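You operate a simulated robot arm through the tools that you are given. There is no shell and no other tool.

You are at the controls of a simulated robot arm. One attempt, no reset.

## Task
Set the stop's stroke as its card says and try the arms once, open and shut.
Fine: grey lever clamped again; hand mode for the try, then off.
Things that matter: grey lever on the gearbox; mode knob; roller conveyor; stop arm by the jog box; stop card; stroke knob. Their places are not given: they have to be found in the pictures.

It is judged by the outcome, as a careful person would: the job done as asked, and still so three seconds after it is handed in. It fails if anything else is knocked over, pushed out of place, dropped, spilled or broken.

## Robot
A 5-joint arm with a two-finger parallel gripper, fixed in place. Base frame: the origin is at the foot of the arm, x ahead of it, y to its left, z up. Units: mm, degrees, N and s.
It reaches about 1134 mm from its shoulder. Its first joint turns from -149.0 to 149.0 degrees. Payload 1.57 kg.
The tool frame sits at the grasp point between the pads (the TCP): z along the fingers, y along the line on which they close. The tips reach 30 mm beyond it. Largest opening 110 mm; finger width 24, thickness 12; the body of the gripper, 48 by 112 mm, starts 78 mm behind the TCP.
Orientation is that of the tool frame in the base frame, as a unit quaternion [w, x, y, z]. With the fingers straight down and closing along the base's y, the tool's x points along the base's -x, its y along +y and its z along -z.

## Interface
- The arm moves only by the tool drive_tool. Its argument "moves" is a list of rows, each a list of 7 numbers: the shift along the base's x, y, z in units of 50 mm (1.0 is 50 mm), then the turn, a rotation vector about the base's x, y, z in units of 6 degrees (1.0 is 6 degrees), then the gripper command, from -1 (shut) to 1 (fully open), values between in proportion. In form: [[dx, dy, dz, rx, ry, rz, claw], ...]. A call has 1 to 20 rows; each row shifts and turns the commanded pose from where the row before left it. A call with a number of a shift or a turn outside -1 to 1 is refused whole. Rows are played at 5 a second. More than 50 mm and 8.6 degrees between two rows, or a gripper value outside its range, and nothing of the call is played. Where a pose cannot be reached the arm comes as near as it can. A force on the tool above 90 N (or 10 N above the force at the start of the call, whichever is more), or a blocked arm, ends the call early, and 0.2 s more pass. The fingers move at their own pace (about 153 mm/s each) and stop on an object; they squeeze with about 32 N. The grip force told is the motor's: it shows also when the fingers shut on nothing. Time passes only in rows, and 0.2 s behind the last, so rows that do not move let the fingers close. It gives the time, the measured TCP pose, the force on the tool (base axes), the opening and the grip force at its end, in the units of the frame above (readings bear some noise), with the torque about the TCP (base axes, N m) and any sound that the robot's microphone picked up.
- Cameras (640 x 400 px; columns grow to the right, rows downward): "scene" is fixed at [400.3, -500.2, 1638.6]; the picture's right is [0.58, -0.82, 0.00], its down [-0.61, -0.43, -0.67] and it looks along [0.55, 0.39, -0.74] (base axes); focal length 324 px, centre (320, 200). "wrist" rides on the gripper at [70, 16, -141] in the tool frame; the picture's right is [-0.23, 0.97, 0.00], its down [-0.86, -0.20, -0.48] and it looks along [-0.47, -0.11, 0.88] (tool axes); focal length 222 px, centre (320, 200).
- camera(camera): a new picture of that camera. It takes no simulated time.
- raise_lower(by): slides the trunk up (or, below 0, down) by that many mm; the arm rides with it, the base frame stays. It gives what a move gives, with no picture.
- measure_at(camera, pixels): for up to 12 pixels [column, row] of the newest picture of that camera ("zoom" is the newest enlarged one), the place [x, y, z] in the base frame of the surface seen there, good to about 3 mm. It takes no simulated time.
- inspect(camera, box): a new picture of the part [left, top, right, bottom] of that camera's present view, enlarged. It takes no simulated time.
- hand_in(): hands the job in; it is judged then, once.

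Open the gripper and draw the arm clear of the work before you hand the job in, unless the task says otherwise.

The tools are called after "Call:" as name(argument=value, ...) on one line, values as JSON. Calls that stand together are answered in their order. drive_tool: Moves the arm, as the interface text tells. Its arguments: {"type":"object","properties":{"moves":{"type":"array","items":{"type":"array","items":{"type":"number"}}}},"required":["moves"]} The other tools are called the same way: raise_lower (by) slides the trunk up or down; camera (camera) takes a picture; measure_at (camera, pixels) gives the place of the surface under pixels of a picture; inspect (camera, box) takes an enlarged picture of a part of a camera's view; hand_in () hands the job in.

At the start:

```text
time_s: 0.0
tool_pos: [676.6, 65.0, 1159.1]
tcp_rot: [0.0, 0.0, 1.0, 0.001]
ft_force: [0.1, -0.4, -0.6]
ft_torque: [0.02, 0.0, -0.02]
opening: 110.0
grasp_force: 0.0
trunk travel left (down, up): [-892.0, 78.0]
```

scene: 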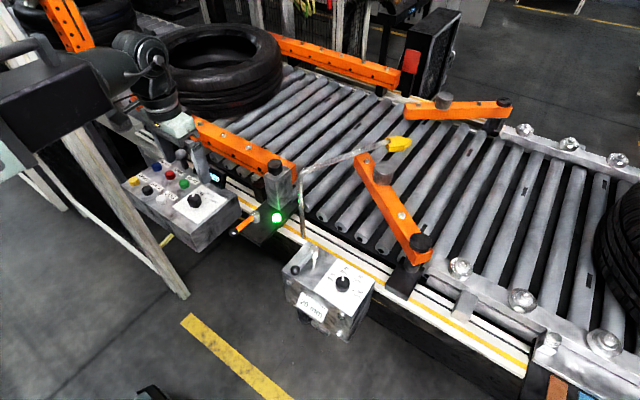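
wrist: 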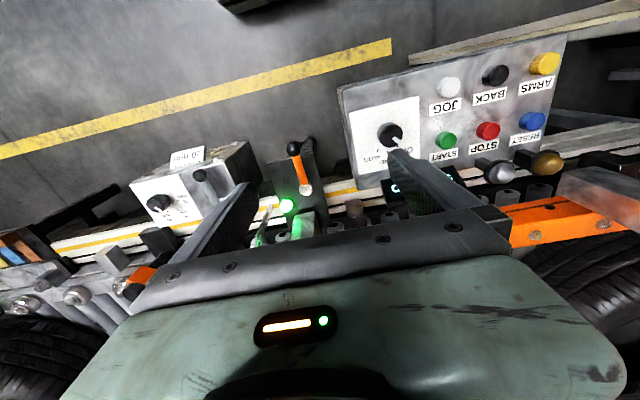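

The scene shows a control box with knob near (343,284) and a jog box near (190,205). I take enlarged pictures of these to read labels.

Call:
inspect(camera="scene", box=[270, 230, 390, 345])

Call:
inspect(camera="scene", box=[110, 140, 250, 255])

Call:
inspect(camera="scene", box=[225, 80, 525, 290])

Call:
inspect(camera="wrist", box=[120, 120, 340, 250])

Call:
inspect(camera="wrist", box=[330, 30, 580, 200])

```text
3.48 times, centred on (330, 288) of scene
```

zoom: 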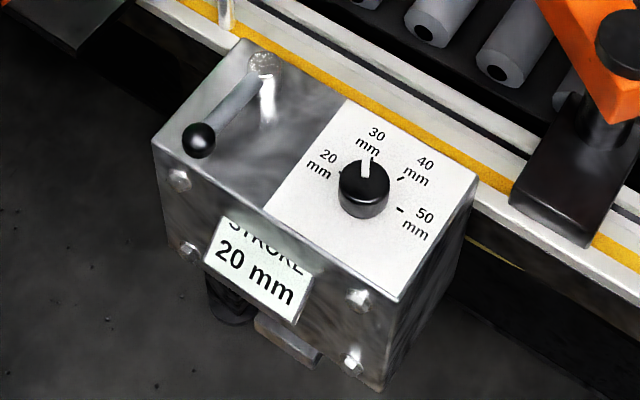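

```text
3.48 times, centred on (180, 198) of scene
```

zoom: 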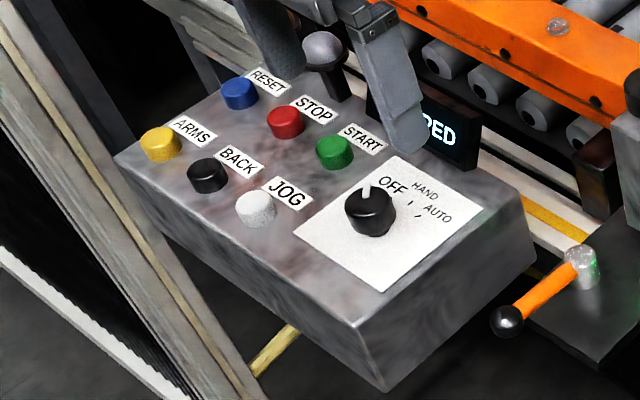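

```text
1.90 times, centred on (375, 185) of scene
```

zoom: 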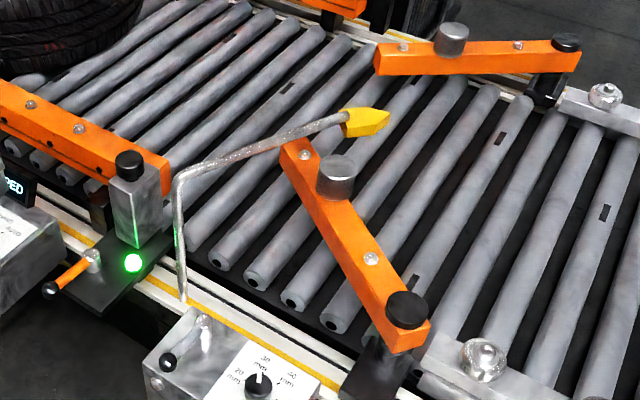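

```text
2.91 times, centred on (230, 185) of wrist
```

zoom: 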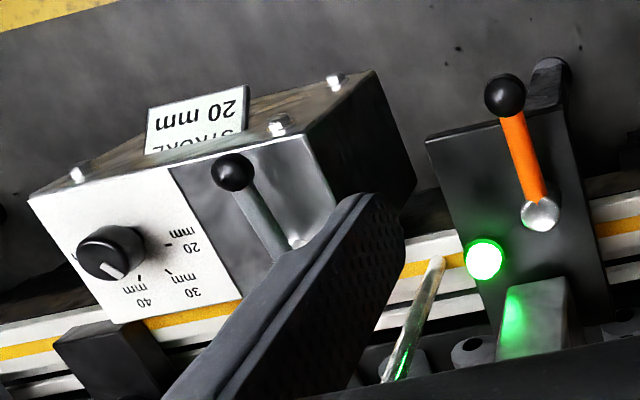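

```text
2.35 times, centred on (455, 115) of wrist
```

zoom: 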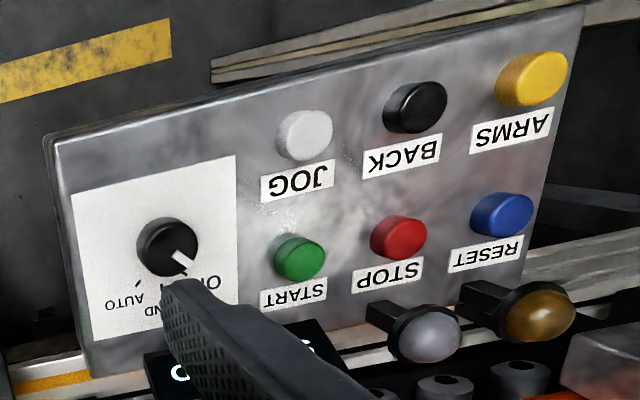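

The stroke card reads "STROKE 20 mm", the stroke knob's pointer now stands near 30 mm, and the mode knob is at OFF. I measure the places of the key parts.

Call:
inspect(camera="scene", box=[270, 230, 390, 345])

Call:
measure_at(camera="zoom", pixels=[[365, 165], [362, 185], [364, 212], [198, 138], [265, 65], [235, 100], [265, 112], [270, 190], [345, 100], [475, 175], [400, 300], [325, 160]])

Call:
measure_at(camera="scene", pixels=[[330, 295], [360, 330], [300, 240], [302, 205], [303, 180], [400, 144], [350, 158], [277, 217], [278, 175], [420, 243], [362, 160], [238, 233]])

```text
3.48 times, centred on (330, 288) of scene
```

zoom: 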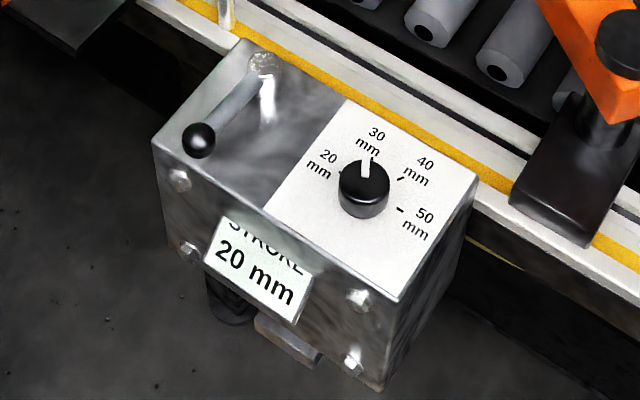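

```text
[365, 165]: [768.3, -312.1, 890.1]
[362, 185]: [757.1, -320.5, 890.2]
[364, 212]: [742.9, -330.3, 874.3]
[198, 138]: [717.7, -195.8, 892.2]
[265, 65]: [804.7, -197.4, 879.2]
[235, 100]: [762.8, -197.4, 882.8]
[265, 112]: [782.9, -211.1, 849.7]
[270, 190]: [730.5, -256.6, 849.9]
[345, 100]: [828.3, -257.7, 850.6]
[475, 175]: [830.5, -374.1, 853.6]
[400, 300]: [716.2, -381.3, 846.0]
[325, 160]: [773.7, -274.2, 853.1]
```

```text
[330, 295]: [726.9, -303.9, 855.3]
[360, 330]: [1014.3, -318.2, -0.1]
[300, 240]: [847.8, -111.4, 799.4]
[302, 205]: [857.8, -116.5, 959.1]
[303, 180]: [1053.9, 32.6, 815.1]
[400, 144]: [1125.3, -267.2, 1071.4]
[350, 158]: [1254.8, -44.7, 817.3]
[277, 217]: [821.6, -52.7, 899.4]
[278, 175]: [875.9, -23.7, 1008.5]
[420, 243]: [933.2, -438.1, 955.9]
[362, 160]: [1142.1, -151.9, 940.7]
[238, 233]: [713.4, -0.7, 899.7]
```

Gearbox top is at z≈850, stroke knob top at about (757,-320,890), lever pivot (805,-197) with ball at (718,-196,892). Now I measure the jog box items.

Call:
inspect(camera="scene", box=[110, 140, 250, 255])

Call:
measure_at(camera="zoom", pixels=[[162, 135], [207, 170], [255, 203], [335, 145], [285, 115], [239, 88], [369, 190], [370, 205], [392, 185], [425, 188], [438, 212], [350, 310]])

Call:
measure_at(camera="wrist", pixels=[[543, 62], [495, 72], [448, 85], [390, 132], [446, 140], [488, 130], [533, 121], [295, 148], [305, 190], [205, 175], [158, 202], [185, 158]])

```text
3.48 times, centred on (180, 198) of scene
```

zoom: 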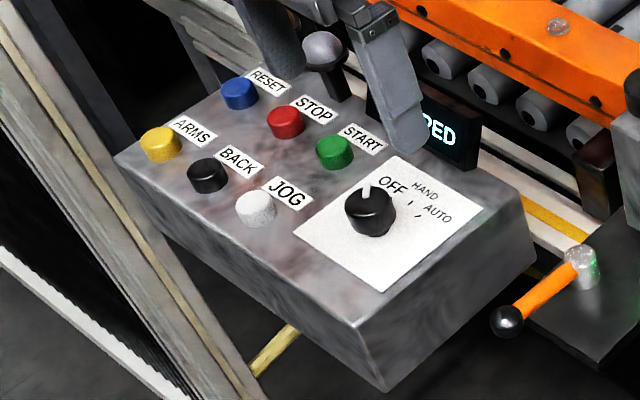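

```text
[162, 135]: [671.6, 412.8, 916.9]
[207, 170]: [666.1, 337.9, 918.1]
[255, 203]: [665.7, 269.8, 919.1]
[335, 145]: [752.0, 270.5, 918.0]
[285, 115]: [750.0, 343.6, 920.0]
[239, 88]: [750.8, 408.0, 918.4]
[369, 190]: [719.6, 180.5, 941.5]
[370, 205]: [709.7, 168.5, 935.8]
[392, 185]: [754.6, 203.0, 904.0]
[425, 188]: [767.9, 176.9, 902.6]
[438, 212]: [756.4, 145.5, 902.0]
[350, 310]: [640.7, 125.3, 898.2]
```

```text
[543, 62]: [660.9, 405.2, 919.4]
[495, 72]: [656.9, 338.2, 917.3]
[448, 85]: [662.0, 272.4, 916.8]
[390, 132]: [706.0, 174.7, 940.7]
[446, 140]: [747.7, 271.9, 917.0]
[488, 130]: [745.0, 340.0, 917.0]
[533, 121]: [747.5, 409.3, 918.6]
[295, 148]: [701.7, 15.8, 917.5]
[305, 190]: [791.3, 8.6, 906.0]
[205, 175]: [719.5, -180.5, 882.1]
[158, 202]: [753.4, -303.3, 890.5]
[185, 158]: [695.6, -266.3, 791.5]
```

The card reads 20 mm; the mode knob (top ≈ (706,175,941)) points at OFF. I move the arm over the gearbox, staying high, to see the lever and the stroke scale closer.

Call:
drive_tool(moves=[[-0.04, -0.88, -0.3, 0, 0, 0, 1], [-0.04, -0.88, -0.3, 0, 0, 0, 1], [-0.04, -0.88, -0.3, 0, 0, 0, 1], [-0.04, -0.88, -0.3, 0, 0, 0, 1], [-0.04, -0.88, -0.3, 0, 0, 0, 1], [-0.04, -0.88, -0.3, 0, 0, 0, 1], [-0.04, -0.88, -0.3, 0, 0, 0, 1], [-0.04, -0.88, -0.3, 0, 0, 0, 1], [0, 0, 0, 0, 0, 0, 1]])

Call:
camera(camera="wrist")

Call:
camera(camera="scene")

```text
time_s: 2.0
tool_pos: [661.8, -283.7, 1158.5]
tcp_rot: [0.0, 0.001, 1.0, 0.0]
ft_force: [-0.6, -0.2, -0.7]
ft_torque: [0.01, 0.0, 0.04]
opening: 109.9
grasp_force: 0.1
out of reach, approached as far as the arm can: row 1, 2, 3, 4, 5, 6, 7, 8
trunk travel left (down, up): [-892.0, 78.0]
```

```text
taken
```

wrist: 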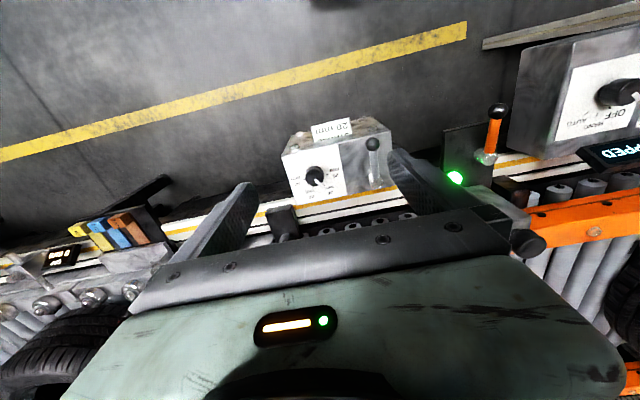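

```text
taken
```

scene: 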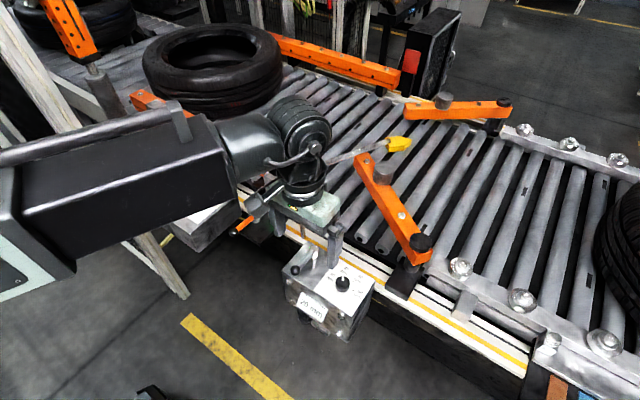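

The arm couldn't go down with the trunk this high (z stayed 1158), but y is right. I lower the trunk 120 mm, since the tips will stay well above the gearbox (tips ≈ 1008 vs knob top 890).

Call:
raise_lower(by=-120)

Call:
camera(camera="wrist")

Call:
inspect(camera="wrist", box=[250, 90, 450, 215])

```text
time_s: 3.5
tool_pos: [661.8, -283.8, 1038.7]
tcp_rot: [0.0, -0.001, 1.0, 0.001]
ft_force: [-0.2, -0.7, 0.0]
ft_torque: [0.01, 0.02, 0.0]
opening: 109.9
grasp_force: 0.1
trunk travel left (down, up): [-772.0, 198.0]
```

```text
taken
```

wrist: 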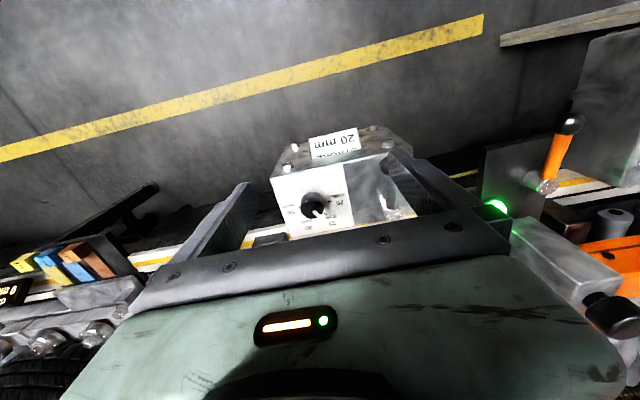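

```text
3.20 times, centred on (350, 152) of wrist
```

zoom: 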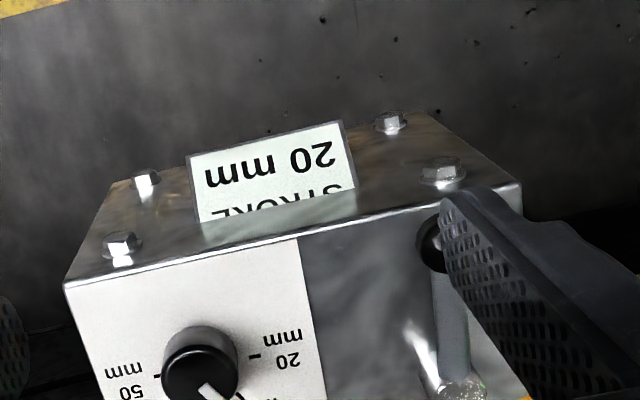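

The card is confirmed as "STROKE 20 mm". I shift right/forward to get an unobstructed look at the lever between the fingers.

Call:
drive_tool(moves=[[0.5, 0.8, 0, 0, 0, 0, 1], [0.5, 0.8, 0, 0, 0, 0, 1], [0, 0, 0, 0, 0, 0, 1]])

Call:
camera(camera="wrist")

Call:
inspect(camera="wrist", box=[240, 90, 420, 210])

```text
time_s: 4.3
tool_pos: [711.9, -201.2, 1037.6]
tcp_rot: [0.001, -0.001, 1.0, -0.001]
ft_force: [0.5, 0.2, 0.0]
ft_torque: [-0.03, 0.0, 0.06]
opening: 110.0
grasp_force: 0.0
trunk travel left (down, up): [-772.0, 198.0]
```

```text
taken
```

wrist: 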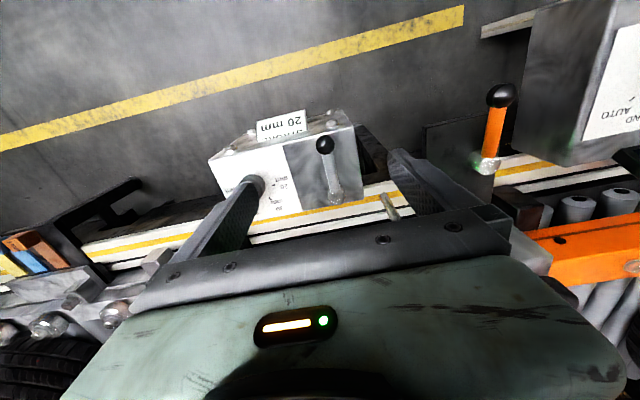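

```text
3.33 times, centred on (330, 150) of wrist
```

zoom: 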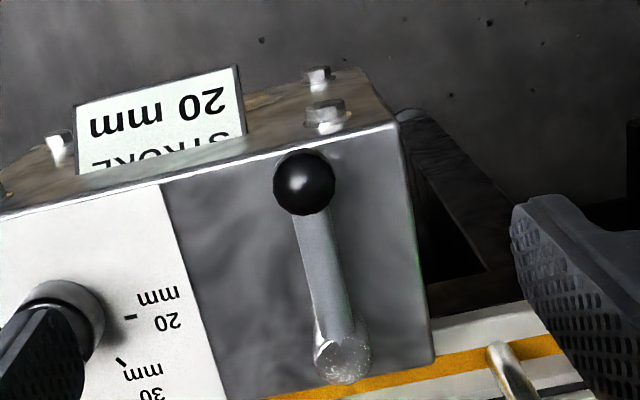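

The lever runs from its pivot (zoom 345,360) to its ball (305,183). I measure precise points.

Call:
measure_at(camera="zoom", pixels=[[305, 175], [304, 205], [320, 250], [335, 310], [342, 362], [345, 380], [390, 130], [430, 355], [250, 250], [140, 316], [122, 360], [495, 355]])

```text
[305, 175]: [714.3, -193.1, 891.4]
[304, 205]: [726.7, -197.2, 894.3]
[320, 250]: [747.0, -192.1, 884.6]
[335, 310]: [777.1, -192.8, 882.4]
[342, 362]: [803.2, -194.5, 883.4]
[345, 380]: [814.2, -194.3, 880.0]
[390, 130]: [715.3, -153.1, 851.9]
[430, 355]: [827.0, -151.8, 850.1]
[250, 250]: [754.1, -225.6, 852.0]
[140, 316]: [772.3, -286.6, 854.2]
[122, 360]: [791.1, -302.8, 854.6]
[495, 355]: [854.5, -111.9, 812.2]
```

Ball centre is about (722,-195,882), ~25 mm dia, pivot (805,-195). I'll centre above the ball with the fingers opened to ~44 mm, then lower the trunk to come just above it.

Call:
drive_tool(moves=[[0.25, 0.12, 0, 0, 0, 0, 0.2], [0, 0, 0, 0, 0, 0, -0.2], [0, 0, 0, 0, 0, 0, -0.2]])

Call:
raise_lower(by=-90)

Call:
camera(camera="wrist")

Call:
camera(camera="scene")

```text
time_s: 5.1
tool_pos: [724.5, -194.8, 1038.2]
tcp_rot: [0.0, -0.001, 1.0, -0.001]
ft_force: [0.3, 0.3, 0.0]
ft_torque: [-0.01, -0.02, -0.01]
opening: 44.0
grasp_force: 0.2
trunk travel left (down, up): [-772.0, 198.0]
```

```text
time_s: 6.3
tool_pos: [726.0, -195.0, 949.9]
tcp_rot: [0.001, -0.001, 1.0, 0.0]
ft_force: [-0.2, 0.4, 0.0]
ft_torque: [0.02, -0.01, 0.0]
opening: 43.8
grasp_force: 0.1
trunk travel left (down, up): [-682.0, 288.0]
```

```text
taken
```

wrist: 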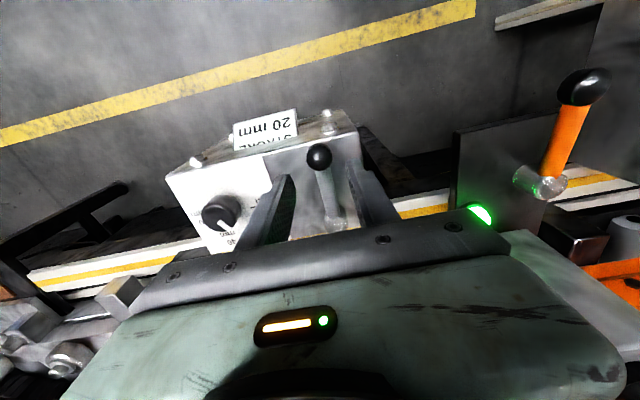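

```text
taken
```

scene: 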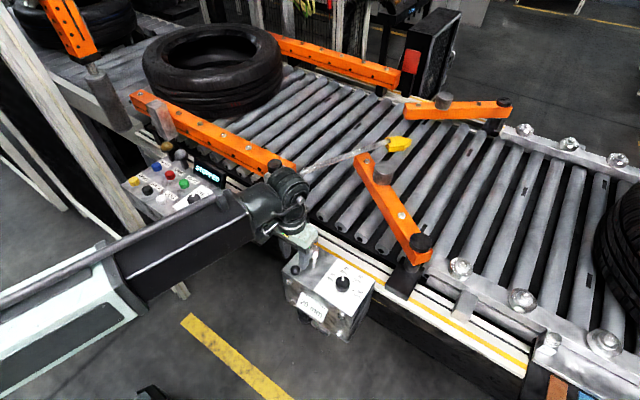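

The ball sits between the fingers (wrist 319,157). I lower 62 mm so the fingers straddle the ball, tips about 8 mm above the box top.

Call:
drive_tool(moves=[[-0.04, 0, -0.4, 0, 0, 0, -0.2], [0, 0, -0.4, 0, 0, 0, -0.2], [0, 0, -0.4, 0, 0, 0, -0.2], [0, 0, 0, 0, 0, 0, -0.2]])

Call:
camera(camera="wrist")

Call:
inspect(camera="scene", box=[250, 180, 390, 300])

```text
time_s: 7.3
tool_pos: [726.0, -195.6, 948.3]
tcp_rot: [0.0, 0.0, 1.0, -0.001]
ft_force: [-0.8, -0.2, 0.1]
ft_torque: [-0.01, 0.02, -0.01]
opening: 44.1
grasp_force: 0.0
out of reach, approached as far as the arm can: row 1, 2, 3
trunk travel left (down, up): [-682.0, 288.0]
```

```text
taken
```

wrist: 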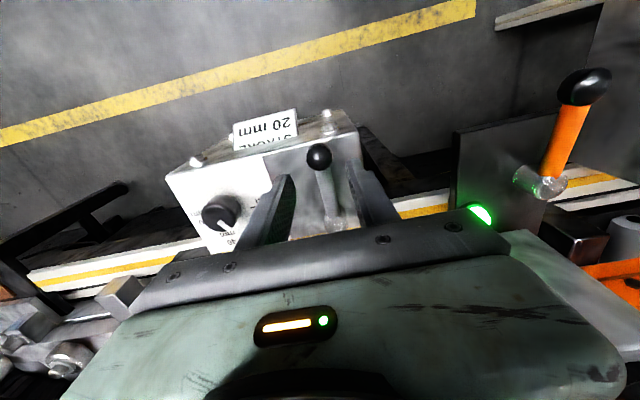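

```text
3.33 times, centred on (320, 240) of scene
```

zoom: 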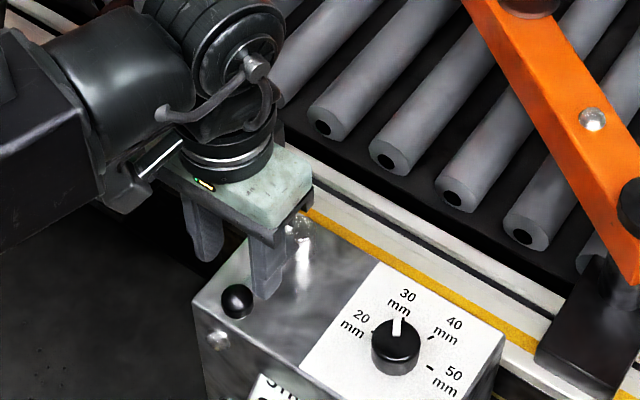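

Vertical moves down are refused at this trunk height (z still 948). I test whether the arm can go up 50 mm, which would give it vertical room once the trunk is lower.

Call:
drive_tool(moves=[[0, 0, 0.5, 0, 0, 0, -0.2], [0, 0, 0.5, 0, 0, 0, -0.2], [0, 0, 0, 0, 0, 0, -0.2]])

```text
time_s: 8.2
tool_pos: [725.1, -196.0, 948.9]
tcp_rot: [0.0, -0.001, 1.0, 0.0]
ft_force: [0.0, -0.2, 0.0]
ft_torque: [-0.02, 0.0, 0.02]
opening: 43.8
grasp_force: 0.1
out of reach, approached as far as the arm can: row 1, 2
trunk travel left (down, up): [-682.0, 288.0]
```

The commanded pose may still be below the reachable height; I go up another 50 mm to check.

Call:
drive_tool(moves=[[0, 0, 0.5, 0, 0, 0, -0.2], [0, 0, 0.5, 0, 0, 0, -0.2], [0, 0, 0, 0, 0, 0, -0.2]])

```text
time_s: 8.9
tool_pos: [724.6, -195.6, 948.9]
tcp_rot: [0.0, 0.0, 1.0, 0.0]
ft_force: [0.5, 0.3, -0.2]
ft_torque: [0.02, 0.0, 0.06]
opening: 44.3
grasp_force: 0.1
out of reach, approached as far as the arm can: row 1, 2
trunk travel left (down, up): [-682.0, 288.0]
```

Both directions in z seem refused. I make a small test: 5 mm down then see, to learn how vertical moves behave.

Call:
drive_tool(moves=[[0, 0, -0.1, 0, 0, 0, -0.2], [0, 0, 0, 0, 0, 0, -0.2]])

Call:
drive_tool(moves=[[0, 0, 1, 0, 0, 0, -0.2], [0, 0, 1, 0, 0, 0, -0.2], [0, 0, 0, 0, 0, 0, -0.2]])

```text
time_s: 9.6
tool_pos: [724.5, -197.2, 948.4]
tcp_rot: [0.0, 0.0, 1.0, -0.001]
ft_force: [-0.8, 0.4, -0.1]
ft_torque: [-0.03, 0.02, 0.02]
opening: 43.8
grasp_force: 0.0
out of reach, approached as far as the arm can: row 1
trunk travel left (down, up): [-682.0, 288.0]
```

```text
time_s: 10.3
tool_pos: [724.8, -194.9, 948.7]
tcp_rot: [0.001, 0.0, 1.0, -0.001]
ft_force: [0.0, -0.5, 0.3]
ft_torque: [-0.01, -0.02, 0.01]
opening: 43.7
grasp_force: 0.0
out of reach, approached as far as the arm can: row 1, 2
trunk travel left (down, up): [-682.0, 288.0]
```

So height comes only from the trunk (SCARA-like). I lower the trunk 62 mm so the fingers straddle the ball with tips at ~z 857, above the 850 box top.

Call:
raise_lower(by=-62)

Call:
camera(camera="wrist")

Call:
inspect(camera="scene", box=[250, 180, 390, 300])

```text
time_s: 11.4
tool_pos: [723.7, -195.7, 886.8]
tcp_rot: [0.0, -0.001, 1.0, 0.0]
ft_force: [0.6, -0.8, -0.2]
ft_torque: [-0.03, 0.01, -0.01]
opening: 44.1
grasp_force: 0.0
trunk travel left (down, up): [-620.0, 350.0]
```

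```text
taken
```

wrist: 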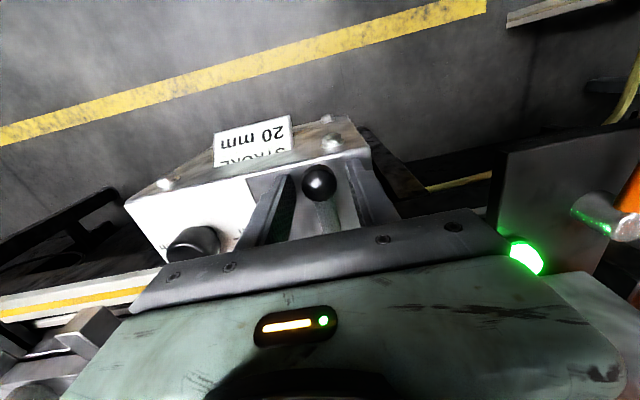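

```text
3.33 times, centred on (320, 240) of scene
```

zoom: 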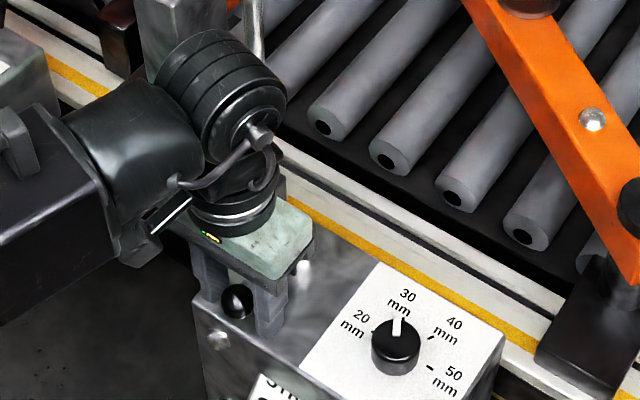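

The fingers straddle the ball (wrist 319,182). I make a small cautious sweep toward -y (about 13 mm, turning with it) and read the force to find which way the lever gives.

Call:
drive_tool(moves=[[0.009, -0.171, 0, 0, 0, 1, -0.2], [0.012, -0.085, 0, 0, 0, 0.5, -0.2], [0, 0, 0, 0, 0, 0, -0.2]])

Call:
inspect(camera="wrist", box=[220, 100, 420, 225])

```text
time_s: 12.2
tool_pos: [725.8, -209.9, 886.4]
tcp_rot: [0.0, -0.079, 0.997, -0.001]
ft_force: [-1.1, 0.3, -0.5]
ft_torque: [0.02, 0.01, 0.0]
opening: 44.9
grasp_force: 0.7
trunk travel left (down, up): [-620.0, 350.0]
```

```text
3.20 times, centred on (320, 162) of wrist
```

zoom: 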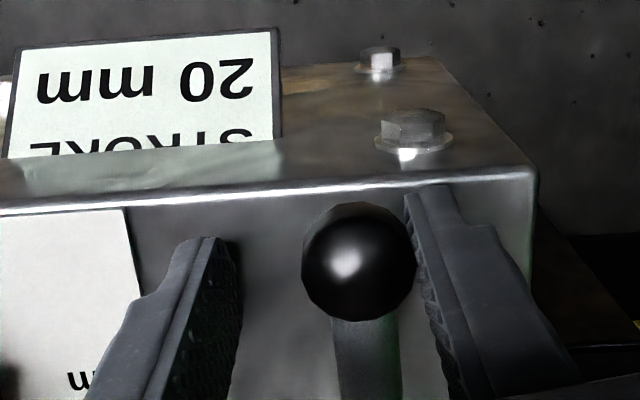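

The right (+y) finger is now touching the ball (zoom 410,240). I continue the sweep another 9° and watch the force.

Call:
drive_tool(moves=[[0.015, -0.084, 0, 0, 0, 0.5, -0.2], [0.02, -0.084, 0, 0, 0, 0.5, -0.2], [0.022, -0.083, 0, 0, 0, 0.5, -0.2], [0, 0, 0, 0, 0, 0, -0.2]])

Call:
inspect(camera="wrist", box=[220, 100, 420, 225])

```text
time_s: 13.2
tool_pos: [727.9, -221.6, 886.6]
tcp_rot: [0.0, -0.156, 0.988, 0.0]
ft_force: [-0.4, 1.5, 0.4]
ft_torque: [0.01, -0.04, -0.01]
opening: 44.7
grasp_force: 0.8
trunk travel left (down, up): [-620.0, 350.0]
```

```text
3.20 times, centred on (320, 162) of wrist
```

zoom: 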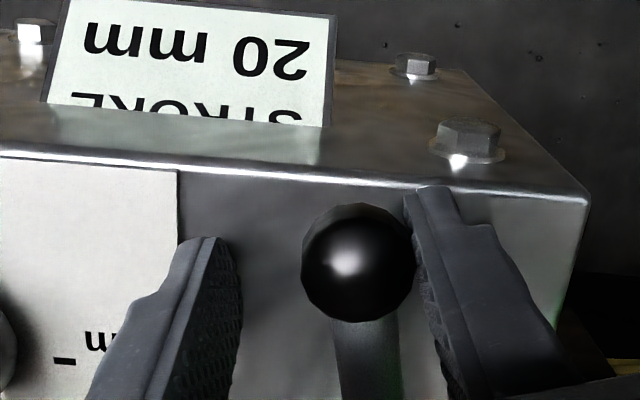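

The lever moves with the finger at only ~1.5 N, so -y is the free way. I keep sweeping along the arc in steps.

Call:
drive_tool(moves=[[0.0615, -0.16, 0, 0, 0, 1, -0.2], [0.078, -0.153, 0, 0, 0, 1, -0.2], [0.0935, -0.144, 0, 0, 0, 1, -0.2], [0.108, -0.133, 0, 0, 0, 1, -0.2], [0, 0, 0, 0, 0, 0, -0.2]])

Call:
inspect(camera="wrist", box=[220, 100, 420, 225])

Call:
inspect(camera="scene", box=[250, 180, 390, 300])

```text
time_s: 14.4
tool_pos: [746.7, -251.2, 886.3]
tcp_rot: [-0.001, -0.359, 0.933, 0.0]
ft_force: [-0.4, 0.9, 0.2]
ft_torque: [-0.02, 0.0, 0.0]
opening: 44.6
grasp_force: 0.2
trunk travel left (down, up): [-620.0, 350.0]
```

```text
3.20 times, centred on (320, 162) of wrist
```

zoom: 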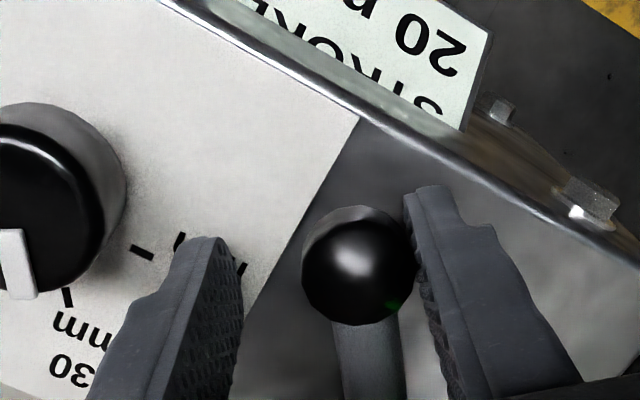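

```text
3.33 times, centred on (320, 240) of scene
```

zoom: 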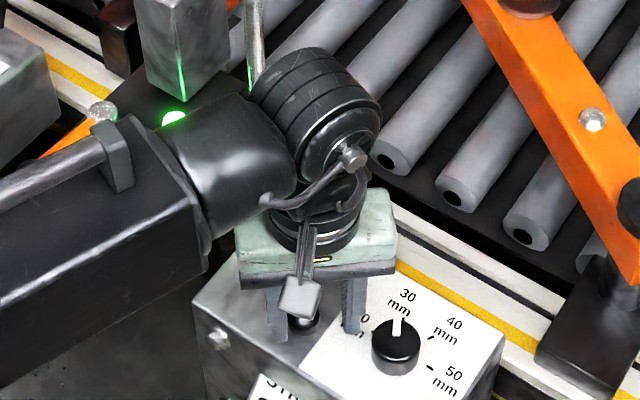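

Lever at ~36° and still free; knob clearance is fine. I continue the arc to ~66°.

Call:
drive_tool(moves=[[0.121, -0.121, 0, 0, 0, 1, -0.2], [0.133, -0.108, 0, 0, 0, 1, -0.2], [0.144, -0.0935, 0, 0, 0, 1, -0.2], [0, 0, 0, 0, 0, 0, -0.2]])

Call:
inspect(camera="wrist", box=[220, 100, 420, 225])

```text
time_s: 15.4
tool_pos: [764.8, -267.1, 887.0]
tcp_rot: [0.0, -0.501, 0.866, 0.0]
ft_force: [-0.2, 0.1, 0.0]
ft_torque: [0.02, -0.01, -0.01]
opening: 44.4
grasp_force: 0.5
trunk travel left (down, up): [-620.0, 350.0]
```

```text
3.20 times, centred on (320, 162) of wrist
```

zoom: 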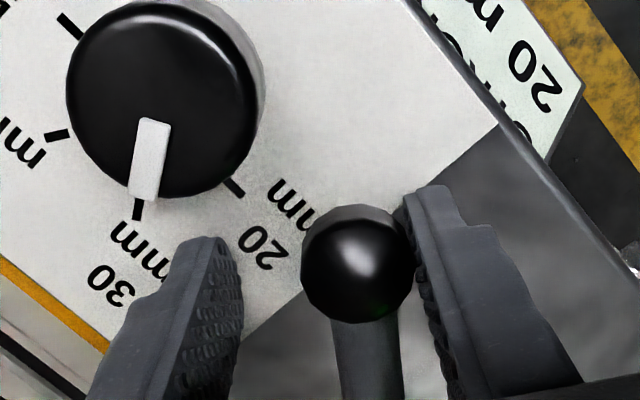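

Knob pointer clearly at 30 (zoom 150,160), 20 tick next to it. The lever hasn't reached a stop; I continue to ~78°.

Call:
drive_tool(moves=[[0.153, -0.078, 0, 0, 0, 1, -0.2], [0.16, -0.0615, 0, 0, 0, 1, -0.2], [0.166, -0.044, 0, 0, 0, 1, -0.2], [0, 0, 0, 0, 0, 0, -0.2]])

Call:
inspect(camera="wrist", box=[220, 100, 420, 225])

```text
time_s: 16.4
tool_pos: [789.3, -274.3, 887.8]
tcp_rot: [0.001, -0.63, 0.777, 0.0]
ft_force: [-7.6, 4.4, -1.6]
ft_torque: [0.07, 0.07, -0.1]
opening: 51.9
grasp_force: 4.5
trunk travel left (down, up): [-620.0, 350.0]
```

```text
3.20 times, centred on (320, 162) of wrist
```

zoom: 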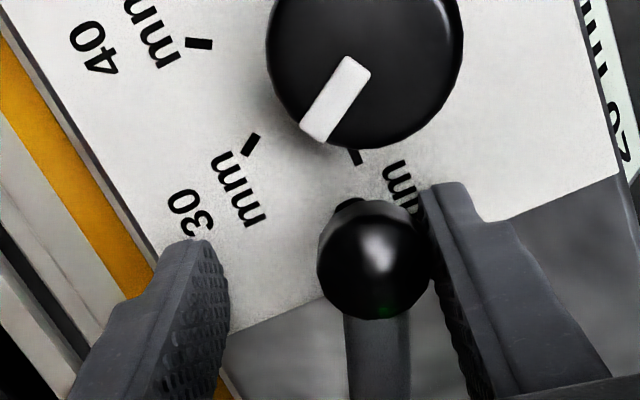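

The finger was pushed open to 52 mm and force rose to ~9 N: the lever is at its far stop (≈62°, loosened). I back off one step so nothing presses, and look.

Call:
drive_tool(moves=[[-0.166, 0.044, 0, 0, 0, -1, -0.2], [-0.08, 0.03, 0, 0, 0, -0.5, -0.2], [0, 0, 0, 0, 0, 0, -0.2]])

Call:
inspect(camera="wrist", box=[220, 100, 420, 225])

```text
time_s: 17.2
tool_pos: [777.4, -272.7, 887.0]
tcp_rot: [0.0, -0.567, 0.824, 0.0]
ft_force: [0.2, -0.2, 1.0]
ft_torque: [0.0, -0.01, 0.01]
opening: 44.2
grasp_force: 0.2
trunk travel left (down, up): [-620.0, 350.0]
```

```text
3.20 times, centred on (320, 162) of wrist
```

zoom: 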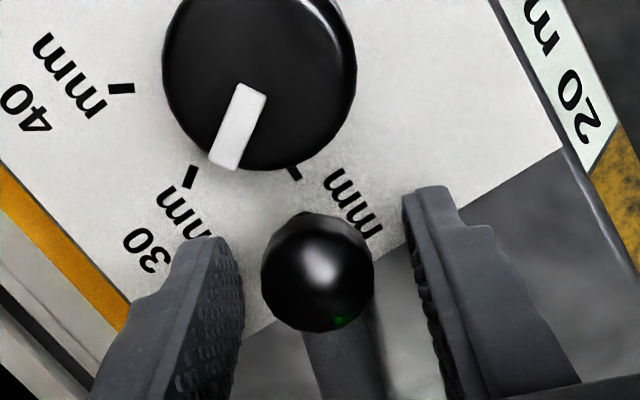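

The ball is free between the fingers and the lever stayed at the loosened end. I raise the trunk 110 mm and look at the knob scale from above.

Call:
raise_lower(by=110)

Call:
camera(camera="wrist")

Call:
inspect(camera="scene", box=[250, 180, 390, 300])

```text
time_s: 18.6
tool_pos: [776.7, -271.6, 996.1]
tcp_rot: [0.0, -0.567, 0.824, -0.001]
ft_force: [-0.6, -1.2, -0.6]
ft_torque: [0.0, -0.02, 0.02]
opening: 44.1
grasp_force: 0.0
trunk travel left (down, up): [-730.0, 240.0]
```

```text
taken
```

wrist: 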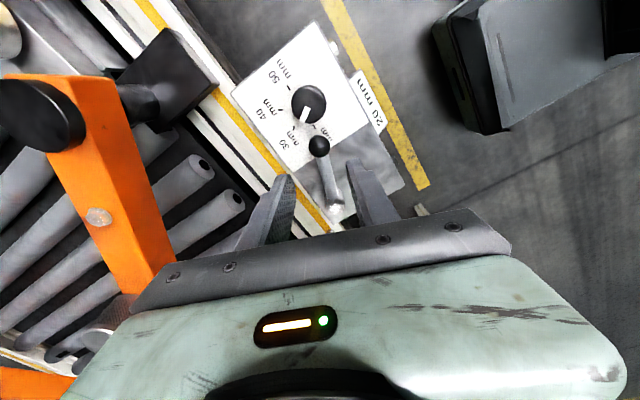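

```text
3.33 times, centred on (320, 240) of scene
```

zoom: 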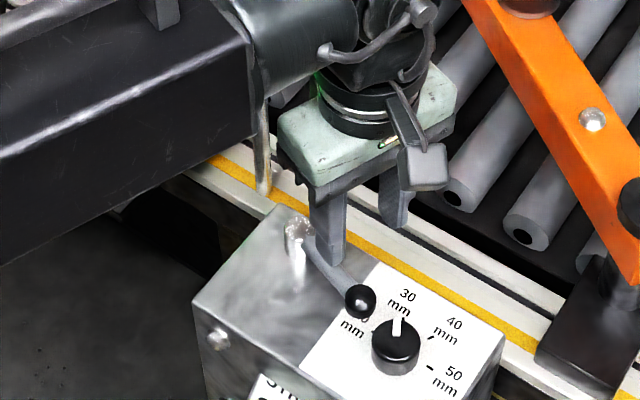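

I take a zoomed wrist view of the knob plate and measure knob, ticks and lever ball.

Call:
inspect(camera="wrist", box=[230, 40, 400, 200])

Call:
inspect(camera="wrist", box=[250, 60, 350, 160])

```text
2.50 times, centred on (315, 120) of wrist
```

zoom: 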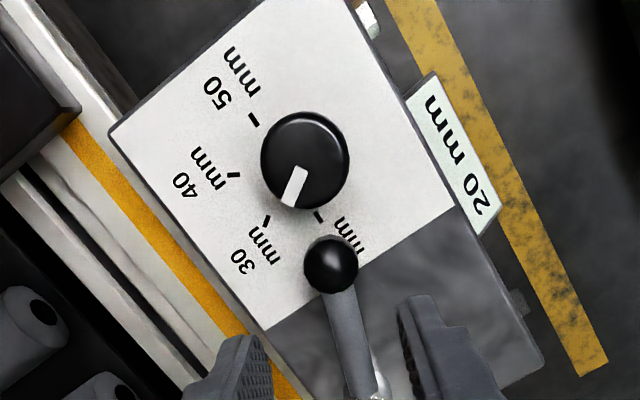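

```text
4.00 times, centred on (300, 110) of wrist
```

zoom: 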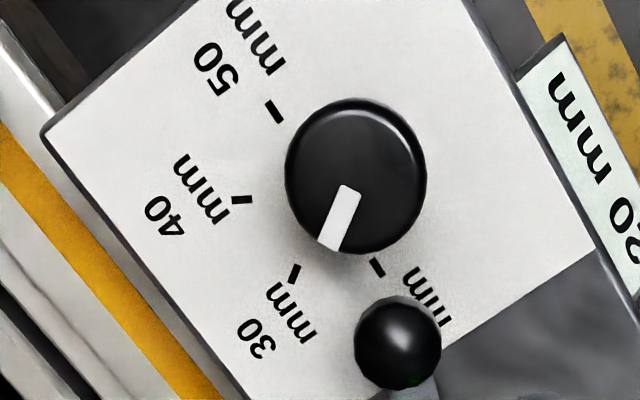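

The ticks 20/30/40/50 are at zoom (377,267), (294,273), (242,199), (275,111); I measure them, the pointer and the lever ball.

Call:
measure_at(camera="zoom", pixels=[[377, 267], [294, 273], [242, 199], [275, 111], [345, 192], [328, 242], [355, 165], [355, 105], [420, 180], [288, 175], [398, 335], [355, 250]])

```text
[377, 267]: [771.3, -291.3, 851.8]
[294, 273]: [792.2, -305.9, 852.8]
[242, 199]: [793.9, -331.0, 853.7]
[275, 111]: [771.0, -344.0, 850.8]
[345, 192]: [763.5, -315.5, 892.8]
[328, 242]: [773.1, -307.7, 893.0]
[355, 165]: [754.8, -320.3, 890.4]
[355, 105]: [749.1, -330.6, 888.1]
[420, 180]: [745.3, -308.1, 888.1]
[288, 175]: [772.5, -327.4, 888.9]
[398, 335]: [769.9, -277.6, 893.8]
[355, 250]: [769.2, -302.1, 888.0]
```

Measured ticks fit oddly with the knob centre (≈(759,-318)), so I want a view straight down on the knob. I shift the camera by (+22,+13) mm so it is directly above the knob.

Call:
drive_tool(moves=[[0.22, 0.13, 0, 0, 0, 0, -0.2], [0.22, 0.13, 0, 0, 0, 0, -0.2], [0, 0, 0, 0, 0, 0, -0.2]])

Call:
camera(camera="scene")

Call:
inspect(camera="wrist", box=[270, 30, 370, 130])

```text
time_s: 19.4
tool_pos: [798.7, -258.6, 997.5]
tcp_rot: [0.0, -0.567, 0.824, 0.0]
ft_force: [0.3, -0.8, -0.6]
ft_torque: [-0.02, 0.02, -0.03]
opening: 43.9
grasp_force: 0.1
trunk travel left (down, up): [-730.0, 240.0]
```

```text
taken
```

scene: 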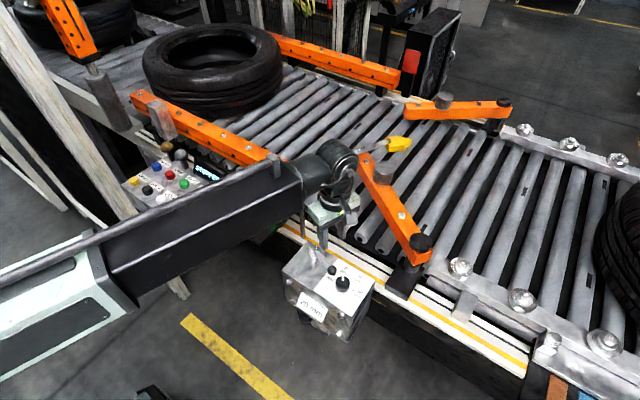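

```text
4.00 times, centred on (320, 80) of wrist
```

zoom: 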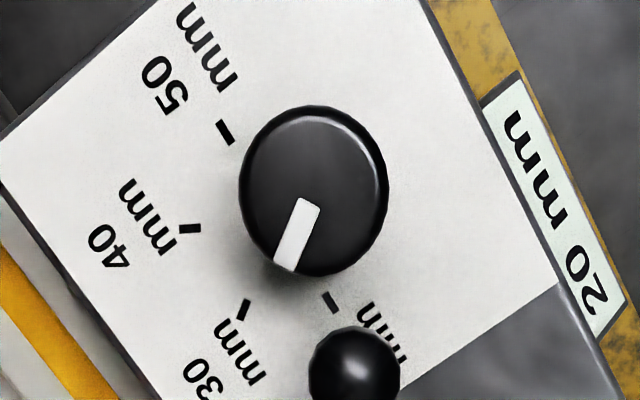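

From straight above, I zoom in tighter on the knob and ticks to get tick bar directions and pointer direction.

Call:
inspect(camera="wrist", box=[285, 50, 345, 110])

Call:
measure_at(camera="zoom", pixels=[[300, 180], [310, 190], [290, 205]])

```text
6.67 times, centred on (315, 80) of wrist
```

zoom: 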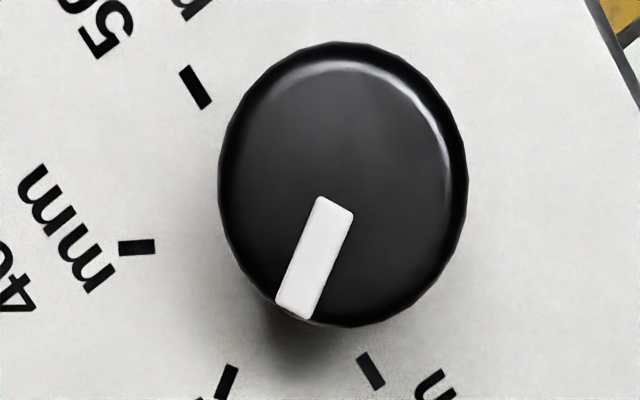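

```text
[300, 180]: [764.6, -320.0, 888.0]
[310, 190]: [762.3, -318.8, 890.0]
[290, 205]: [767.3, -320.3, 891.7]
```

Tick bars run at ≈+30° (30), +90° (20), −30° (40), −90° (50) and the pointer lies at ≈32°, i.e. at 30, so the knob must turn ≈60° anticlockwise (seen from above). The loosened lever's ball is beside the knob at bearing 80°, so I go above the knob with the closing line at 140°, clear of the ball.

Call:
drive_tool(moves=[[-0.2, -0.297, 0, 0, 0, -0.8, 0.1], [-0.2, -0.297, 0, 0, 0, -0.8, 0.1], [-0.2, -0.297, 0, 0, 0, -0.8, 0.1], [-0.2, -0.297, 0, 0, 0, -0.8, 0.1], [0, 0, 0, 0, 0, 0, 0.1]])

Call:
camera(camera="wrist")

Call:
inspect(camera="wrist", box=[240, 90, 400, 210])

```text
time_s: 20.6
tool_pos: [757.4, -316.9, 996.4]
tcp_rot: [0.0, -0.421, 0.907, 0.0]
ft_force: [-0.1, 0.4, -0.2]
ft_torque: [0.01, 0.0, 0.0]
opening: 60.4
grasp_force: 0.0
trunk travel left (down, up): [-730.0, 240.0]
```

```text
taken
```

wrist: 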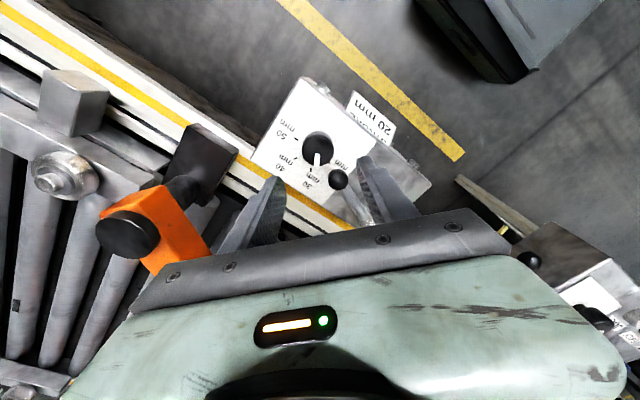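

```text
3.33 times, centred on (320, 150) of wrist
```

zoom: 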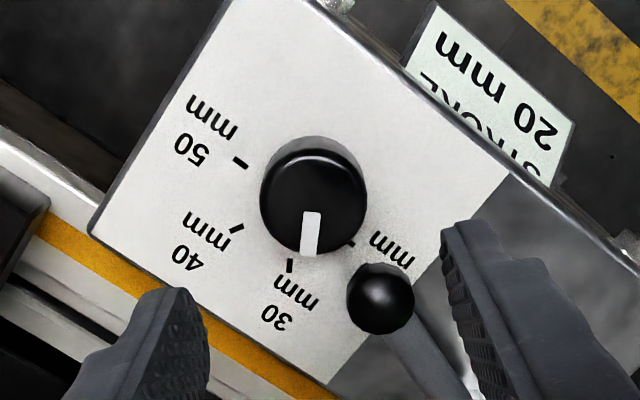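

The knob lies between the open fingers' path and the ball stays ~18 mm from the right finger. I lower the trunk in two steps to z≈886.

Call:
drive_tool(moves=[[0.02, -0.02, 0, 0, 0, 0, 0.1], [0, 0, 0, 0, 0, 0, 0.1]])

Call:
raise_lower(by=-70)

Call:
camera(camera="wrist")

```text
time_s: 21.2
tool_pos: [758.6, -319.4, 996.3]
tcp_rot: [-0.001, -0.421, 0.907, 0.0]
ft_force: [0.1, -0.5, 0.3]
ft_torque: [-0.02, 0.02, -0.02]
opening: 60.7
grasp_force: 0.0
trunk travel left (down, up): [-730.0, 240.0]
```

```text
time_s: 22.3
tool_pos: [758.9, -318.3, 926.1]
tcp_rot: [0.0, -0.42, 0.907, 0.001]
ft_force: [-0.8, -0.2, 0.0]
ft_torque: [-0.01, 0.01, 0.02]
opening: 60.5
grasp_force: 0.1
trunk travel left (down, up): [-660.0, 310.0]
```

```text
taken
```

wrist: 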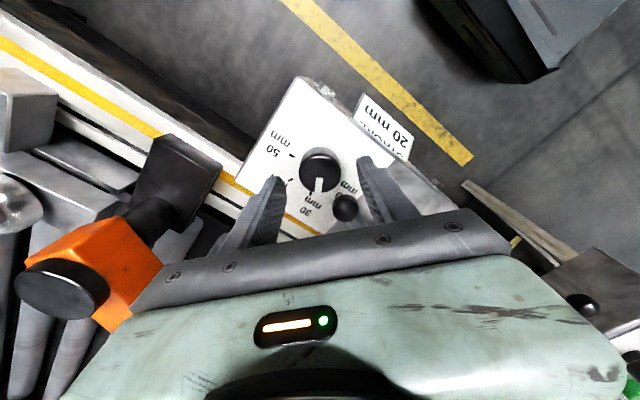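

Alignment is good (knob at (319,172) between the fingers, ball clear). I lower the last 40 mm.

Call:
raise_lower(by=-40)

Call:
camera(camera="wrist")

Call:
inspect(camera="scene", box=[270, 200, 410, 320])

```text
time_s: 23.1
tool_pos: [758.6, -318.4, 887.9]
tcp_rot: [0.0, -0.421, 0.907, 0.0]
ft_force: [0.1, -0.3, 0.2]
ft_torque: [0.02, 0.03, 0.0]
opening: 60.2
grasp_force: 0.1
trunk travel left (down, up): [-620.0, 350.0]
```

```text
taken
```

wrist: 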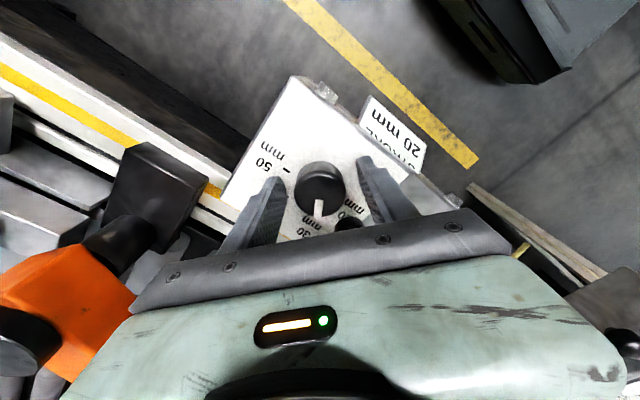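

```text
3.33 times, centred on (340, 260) of scene
```

zoom: 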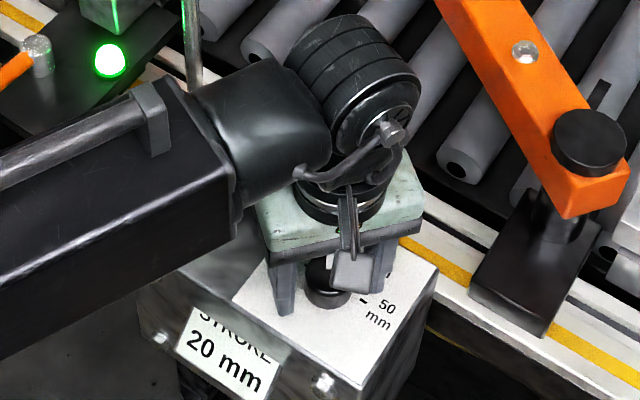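

I zoom the wrist view to check the knob is centred between the pads before closing.

Call:
inspect(camera="wrist", box=[250, 130, 390, 240])

Call:
measure_at(camera="zoom", pixels=[[320, 180], [270, 200], [375, 200], [320, 155], [318, 240], [385, 345]])

```text
3.64 times, centred on (320, 185) of wrist
```

zoom: 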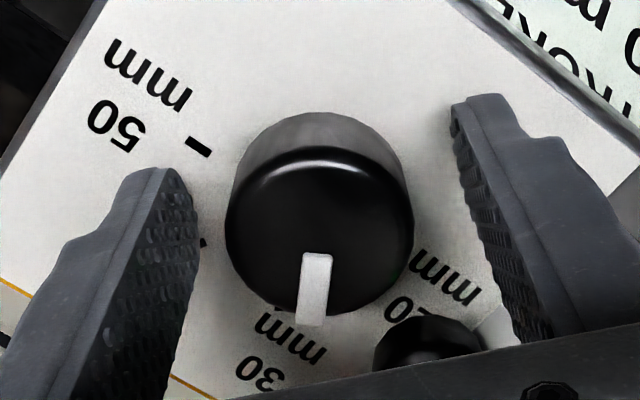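

```text
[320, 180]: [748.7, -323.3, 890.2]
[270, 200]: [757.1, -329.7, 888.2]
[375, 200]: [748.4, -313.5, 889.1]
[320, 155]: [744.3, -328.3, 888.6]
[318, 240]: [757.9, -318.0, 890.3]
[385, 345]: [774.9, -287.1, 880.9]
```

The knob top's centre is at zoom (320,232) = TCP, well centred. I close the fingers on it.

Call:
drive_tool(moves=[[0, 0, 0, 0, 0, 0, -0.3], [0, 0, 0, 0, 0, 0, -1], [0, 0, 0, 0, 0, 0, -1]])

Call:
inspect(camera="wrist", box=[250, 130, 390, 240])

```text
time_s: 23.9
tool_pos: [759.4, -319.5, 886.8]
tcp_rot: [0.0, -0.421, 0.907, 0.0]
ft_force: [4.4, -3.0, 4.1]
ft_torque: [-0.12, -0.01, -0.02]
opening: 37.3
grasp_force: 44.0
trunk travel left (down, up): [-620.0, 350.0]
```

```text
3.64 times, centred on (320, 185) of wrist
```

zoom: 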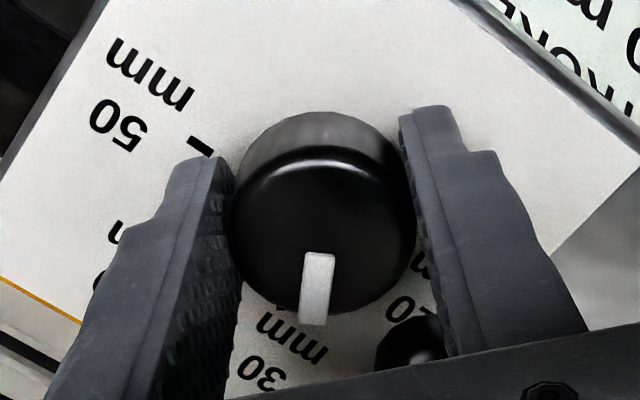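

Gripped (37.3 mm, good hold). I turn +30° first and check that knob turns and sounds.

Call:
drive_tool(moves=[[0, 0, 0, 0, 0, 0.8, -1], [0, 0, 0, 0, 0, 0.8, -1], [0, 0, 0, 0, 0, 0.8, -1], [0, 0, 0, 0, 0, 0.8, -1], [0, 0, 0, 0, 0, 0.8, -1], [0, 0, 0, 0, 0, 1, -1], [0, 0, 0, 0, 0, 0, -1]])

Call:
inspect(camera="wrist", box=[250, 130, 390, 240])

```text
time_s: 25.5
tool_pos: [760.0, -319.9, 886.1]
tcp_rot: [0.001, -0.642, 0.767, -0.001]
ft_force: [24.4, -11.7, 22.5]
ft_torque: [0.48, -0.02, -0.04]
opening: 37.6
grasp_force: 43.3
trunk travel left (down, up): [-620.0, 350.0]
```

```text
3.64 times, centred on (320, 185) of wrist
```

zoom: 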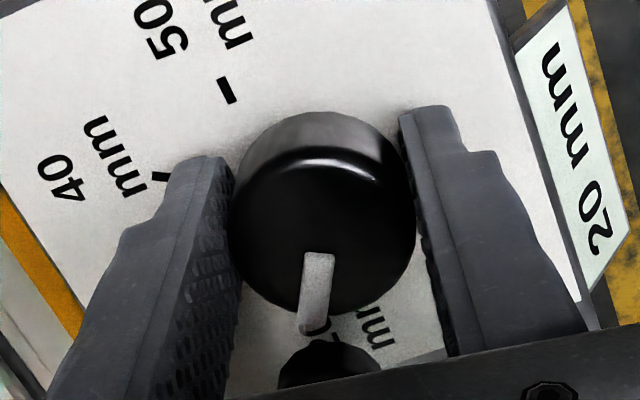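

The knob turned 30° with the hand, but the side force grew to ~27 N, so my axis is slightly off. I open to relax, then regrip before turning on.

Call:
drive_tool(moves=[[0, 0, 0, 0, 0, 0, -0.15], [0, 0, 0, 0, 0, 0, -0.15]])

Call:
inspect(camera="wrist", box=[250, 130, 390, 240])

```text
time_s: 26.1
tool_pos: [758.6, -319.4, 887.1]
tcp_rot: [-0.001, -0.642, 0.767, 0.0]
ft_force: [-1.4, 0.4, -0.8]
ft_torque: [0.0, 0.0, 0.03]
opening: 47.0
grasp_force: 0.0
trunk travel left (down, up): [-620.0, 350.0]
```

```text
3.64 times, centred on (320, 185) of wrist
```

zoom: 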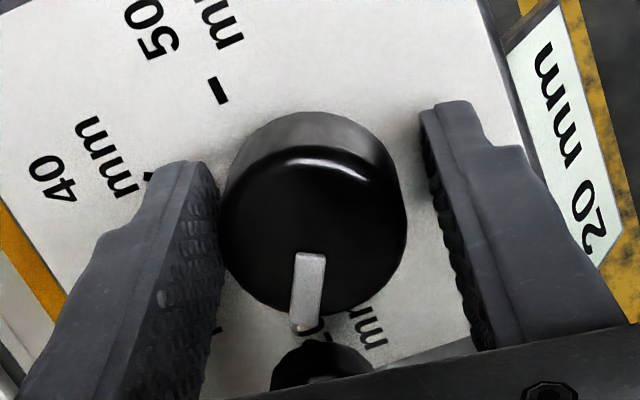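

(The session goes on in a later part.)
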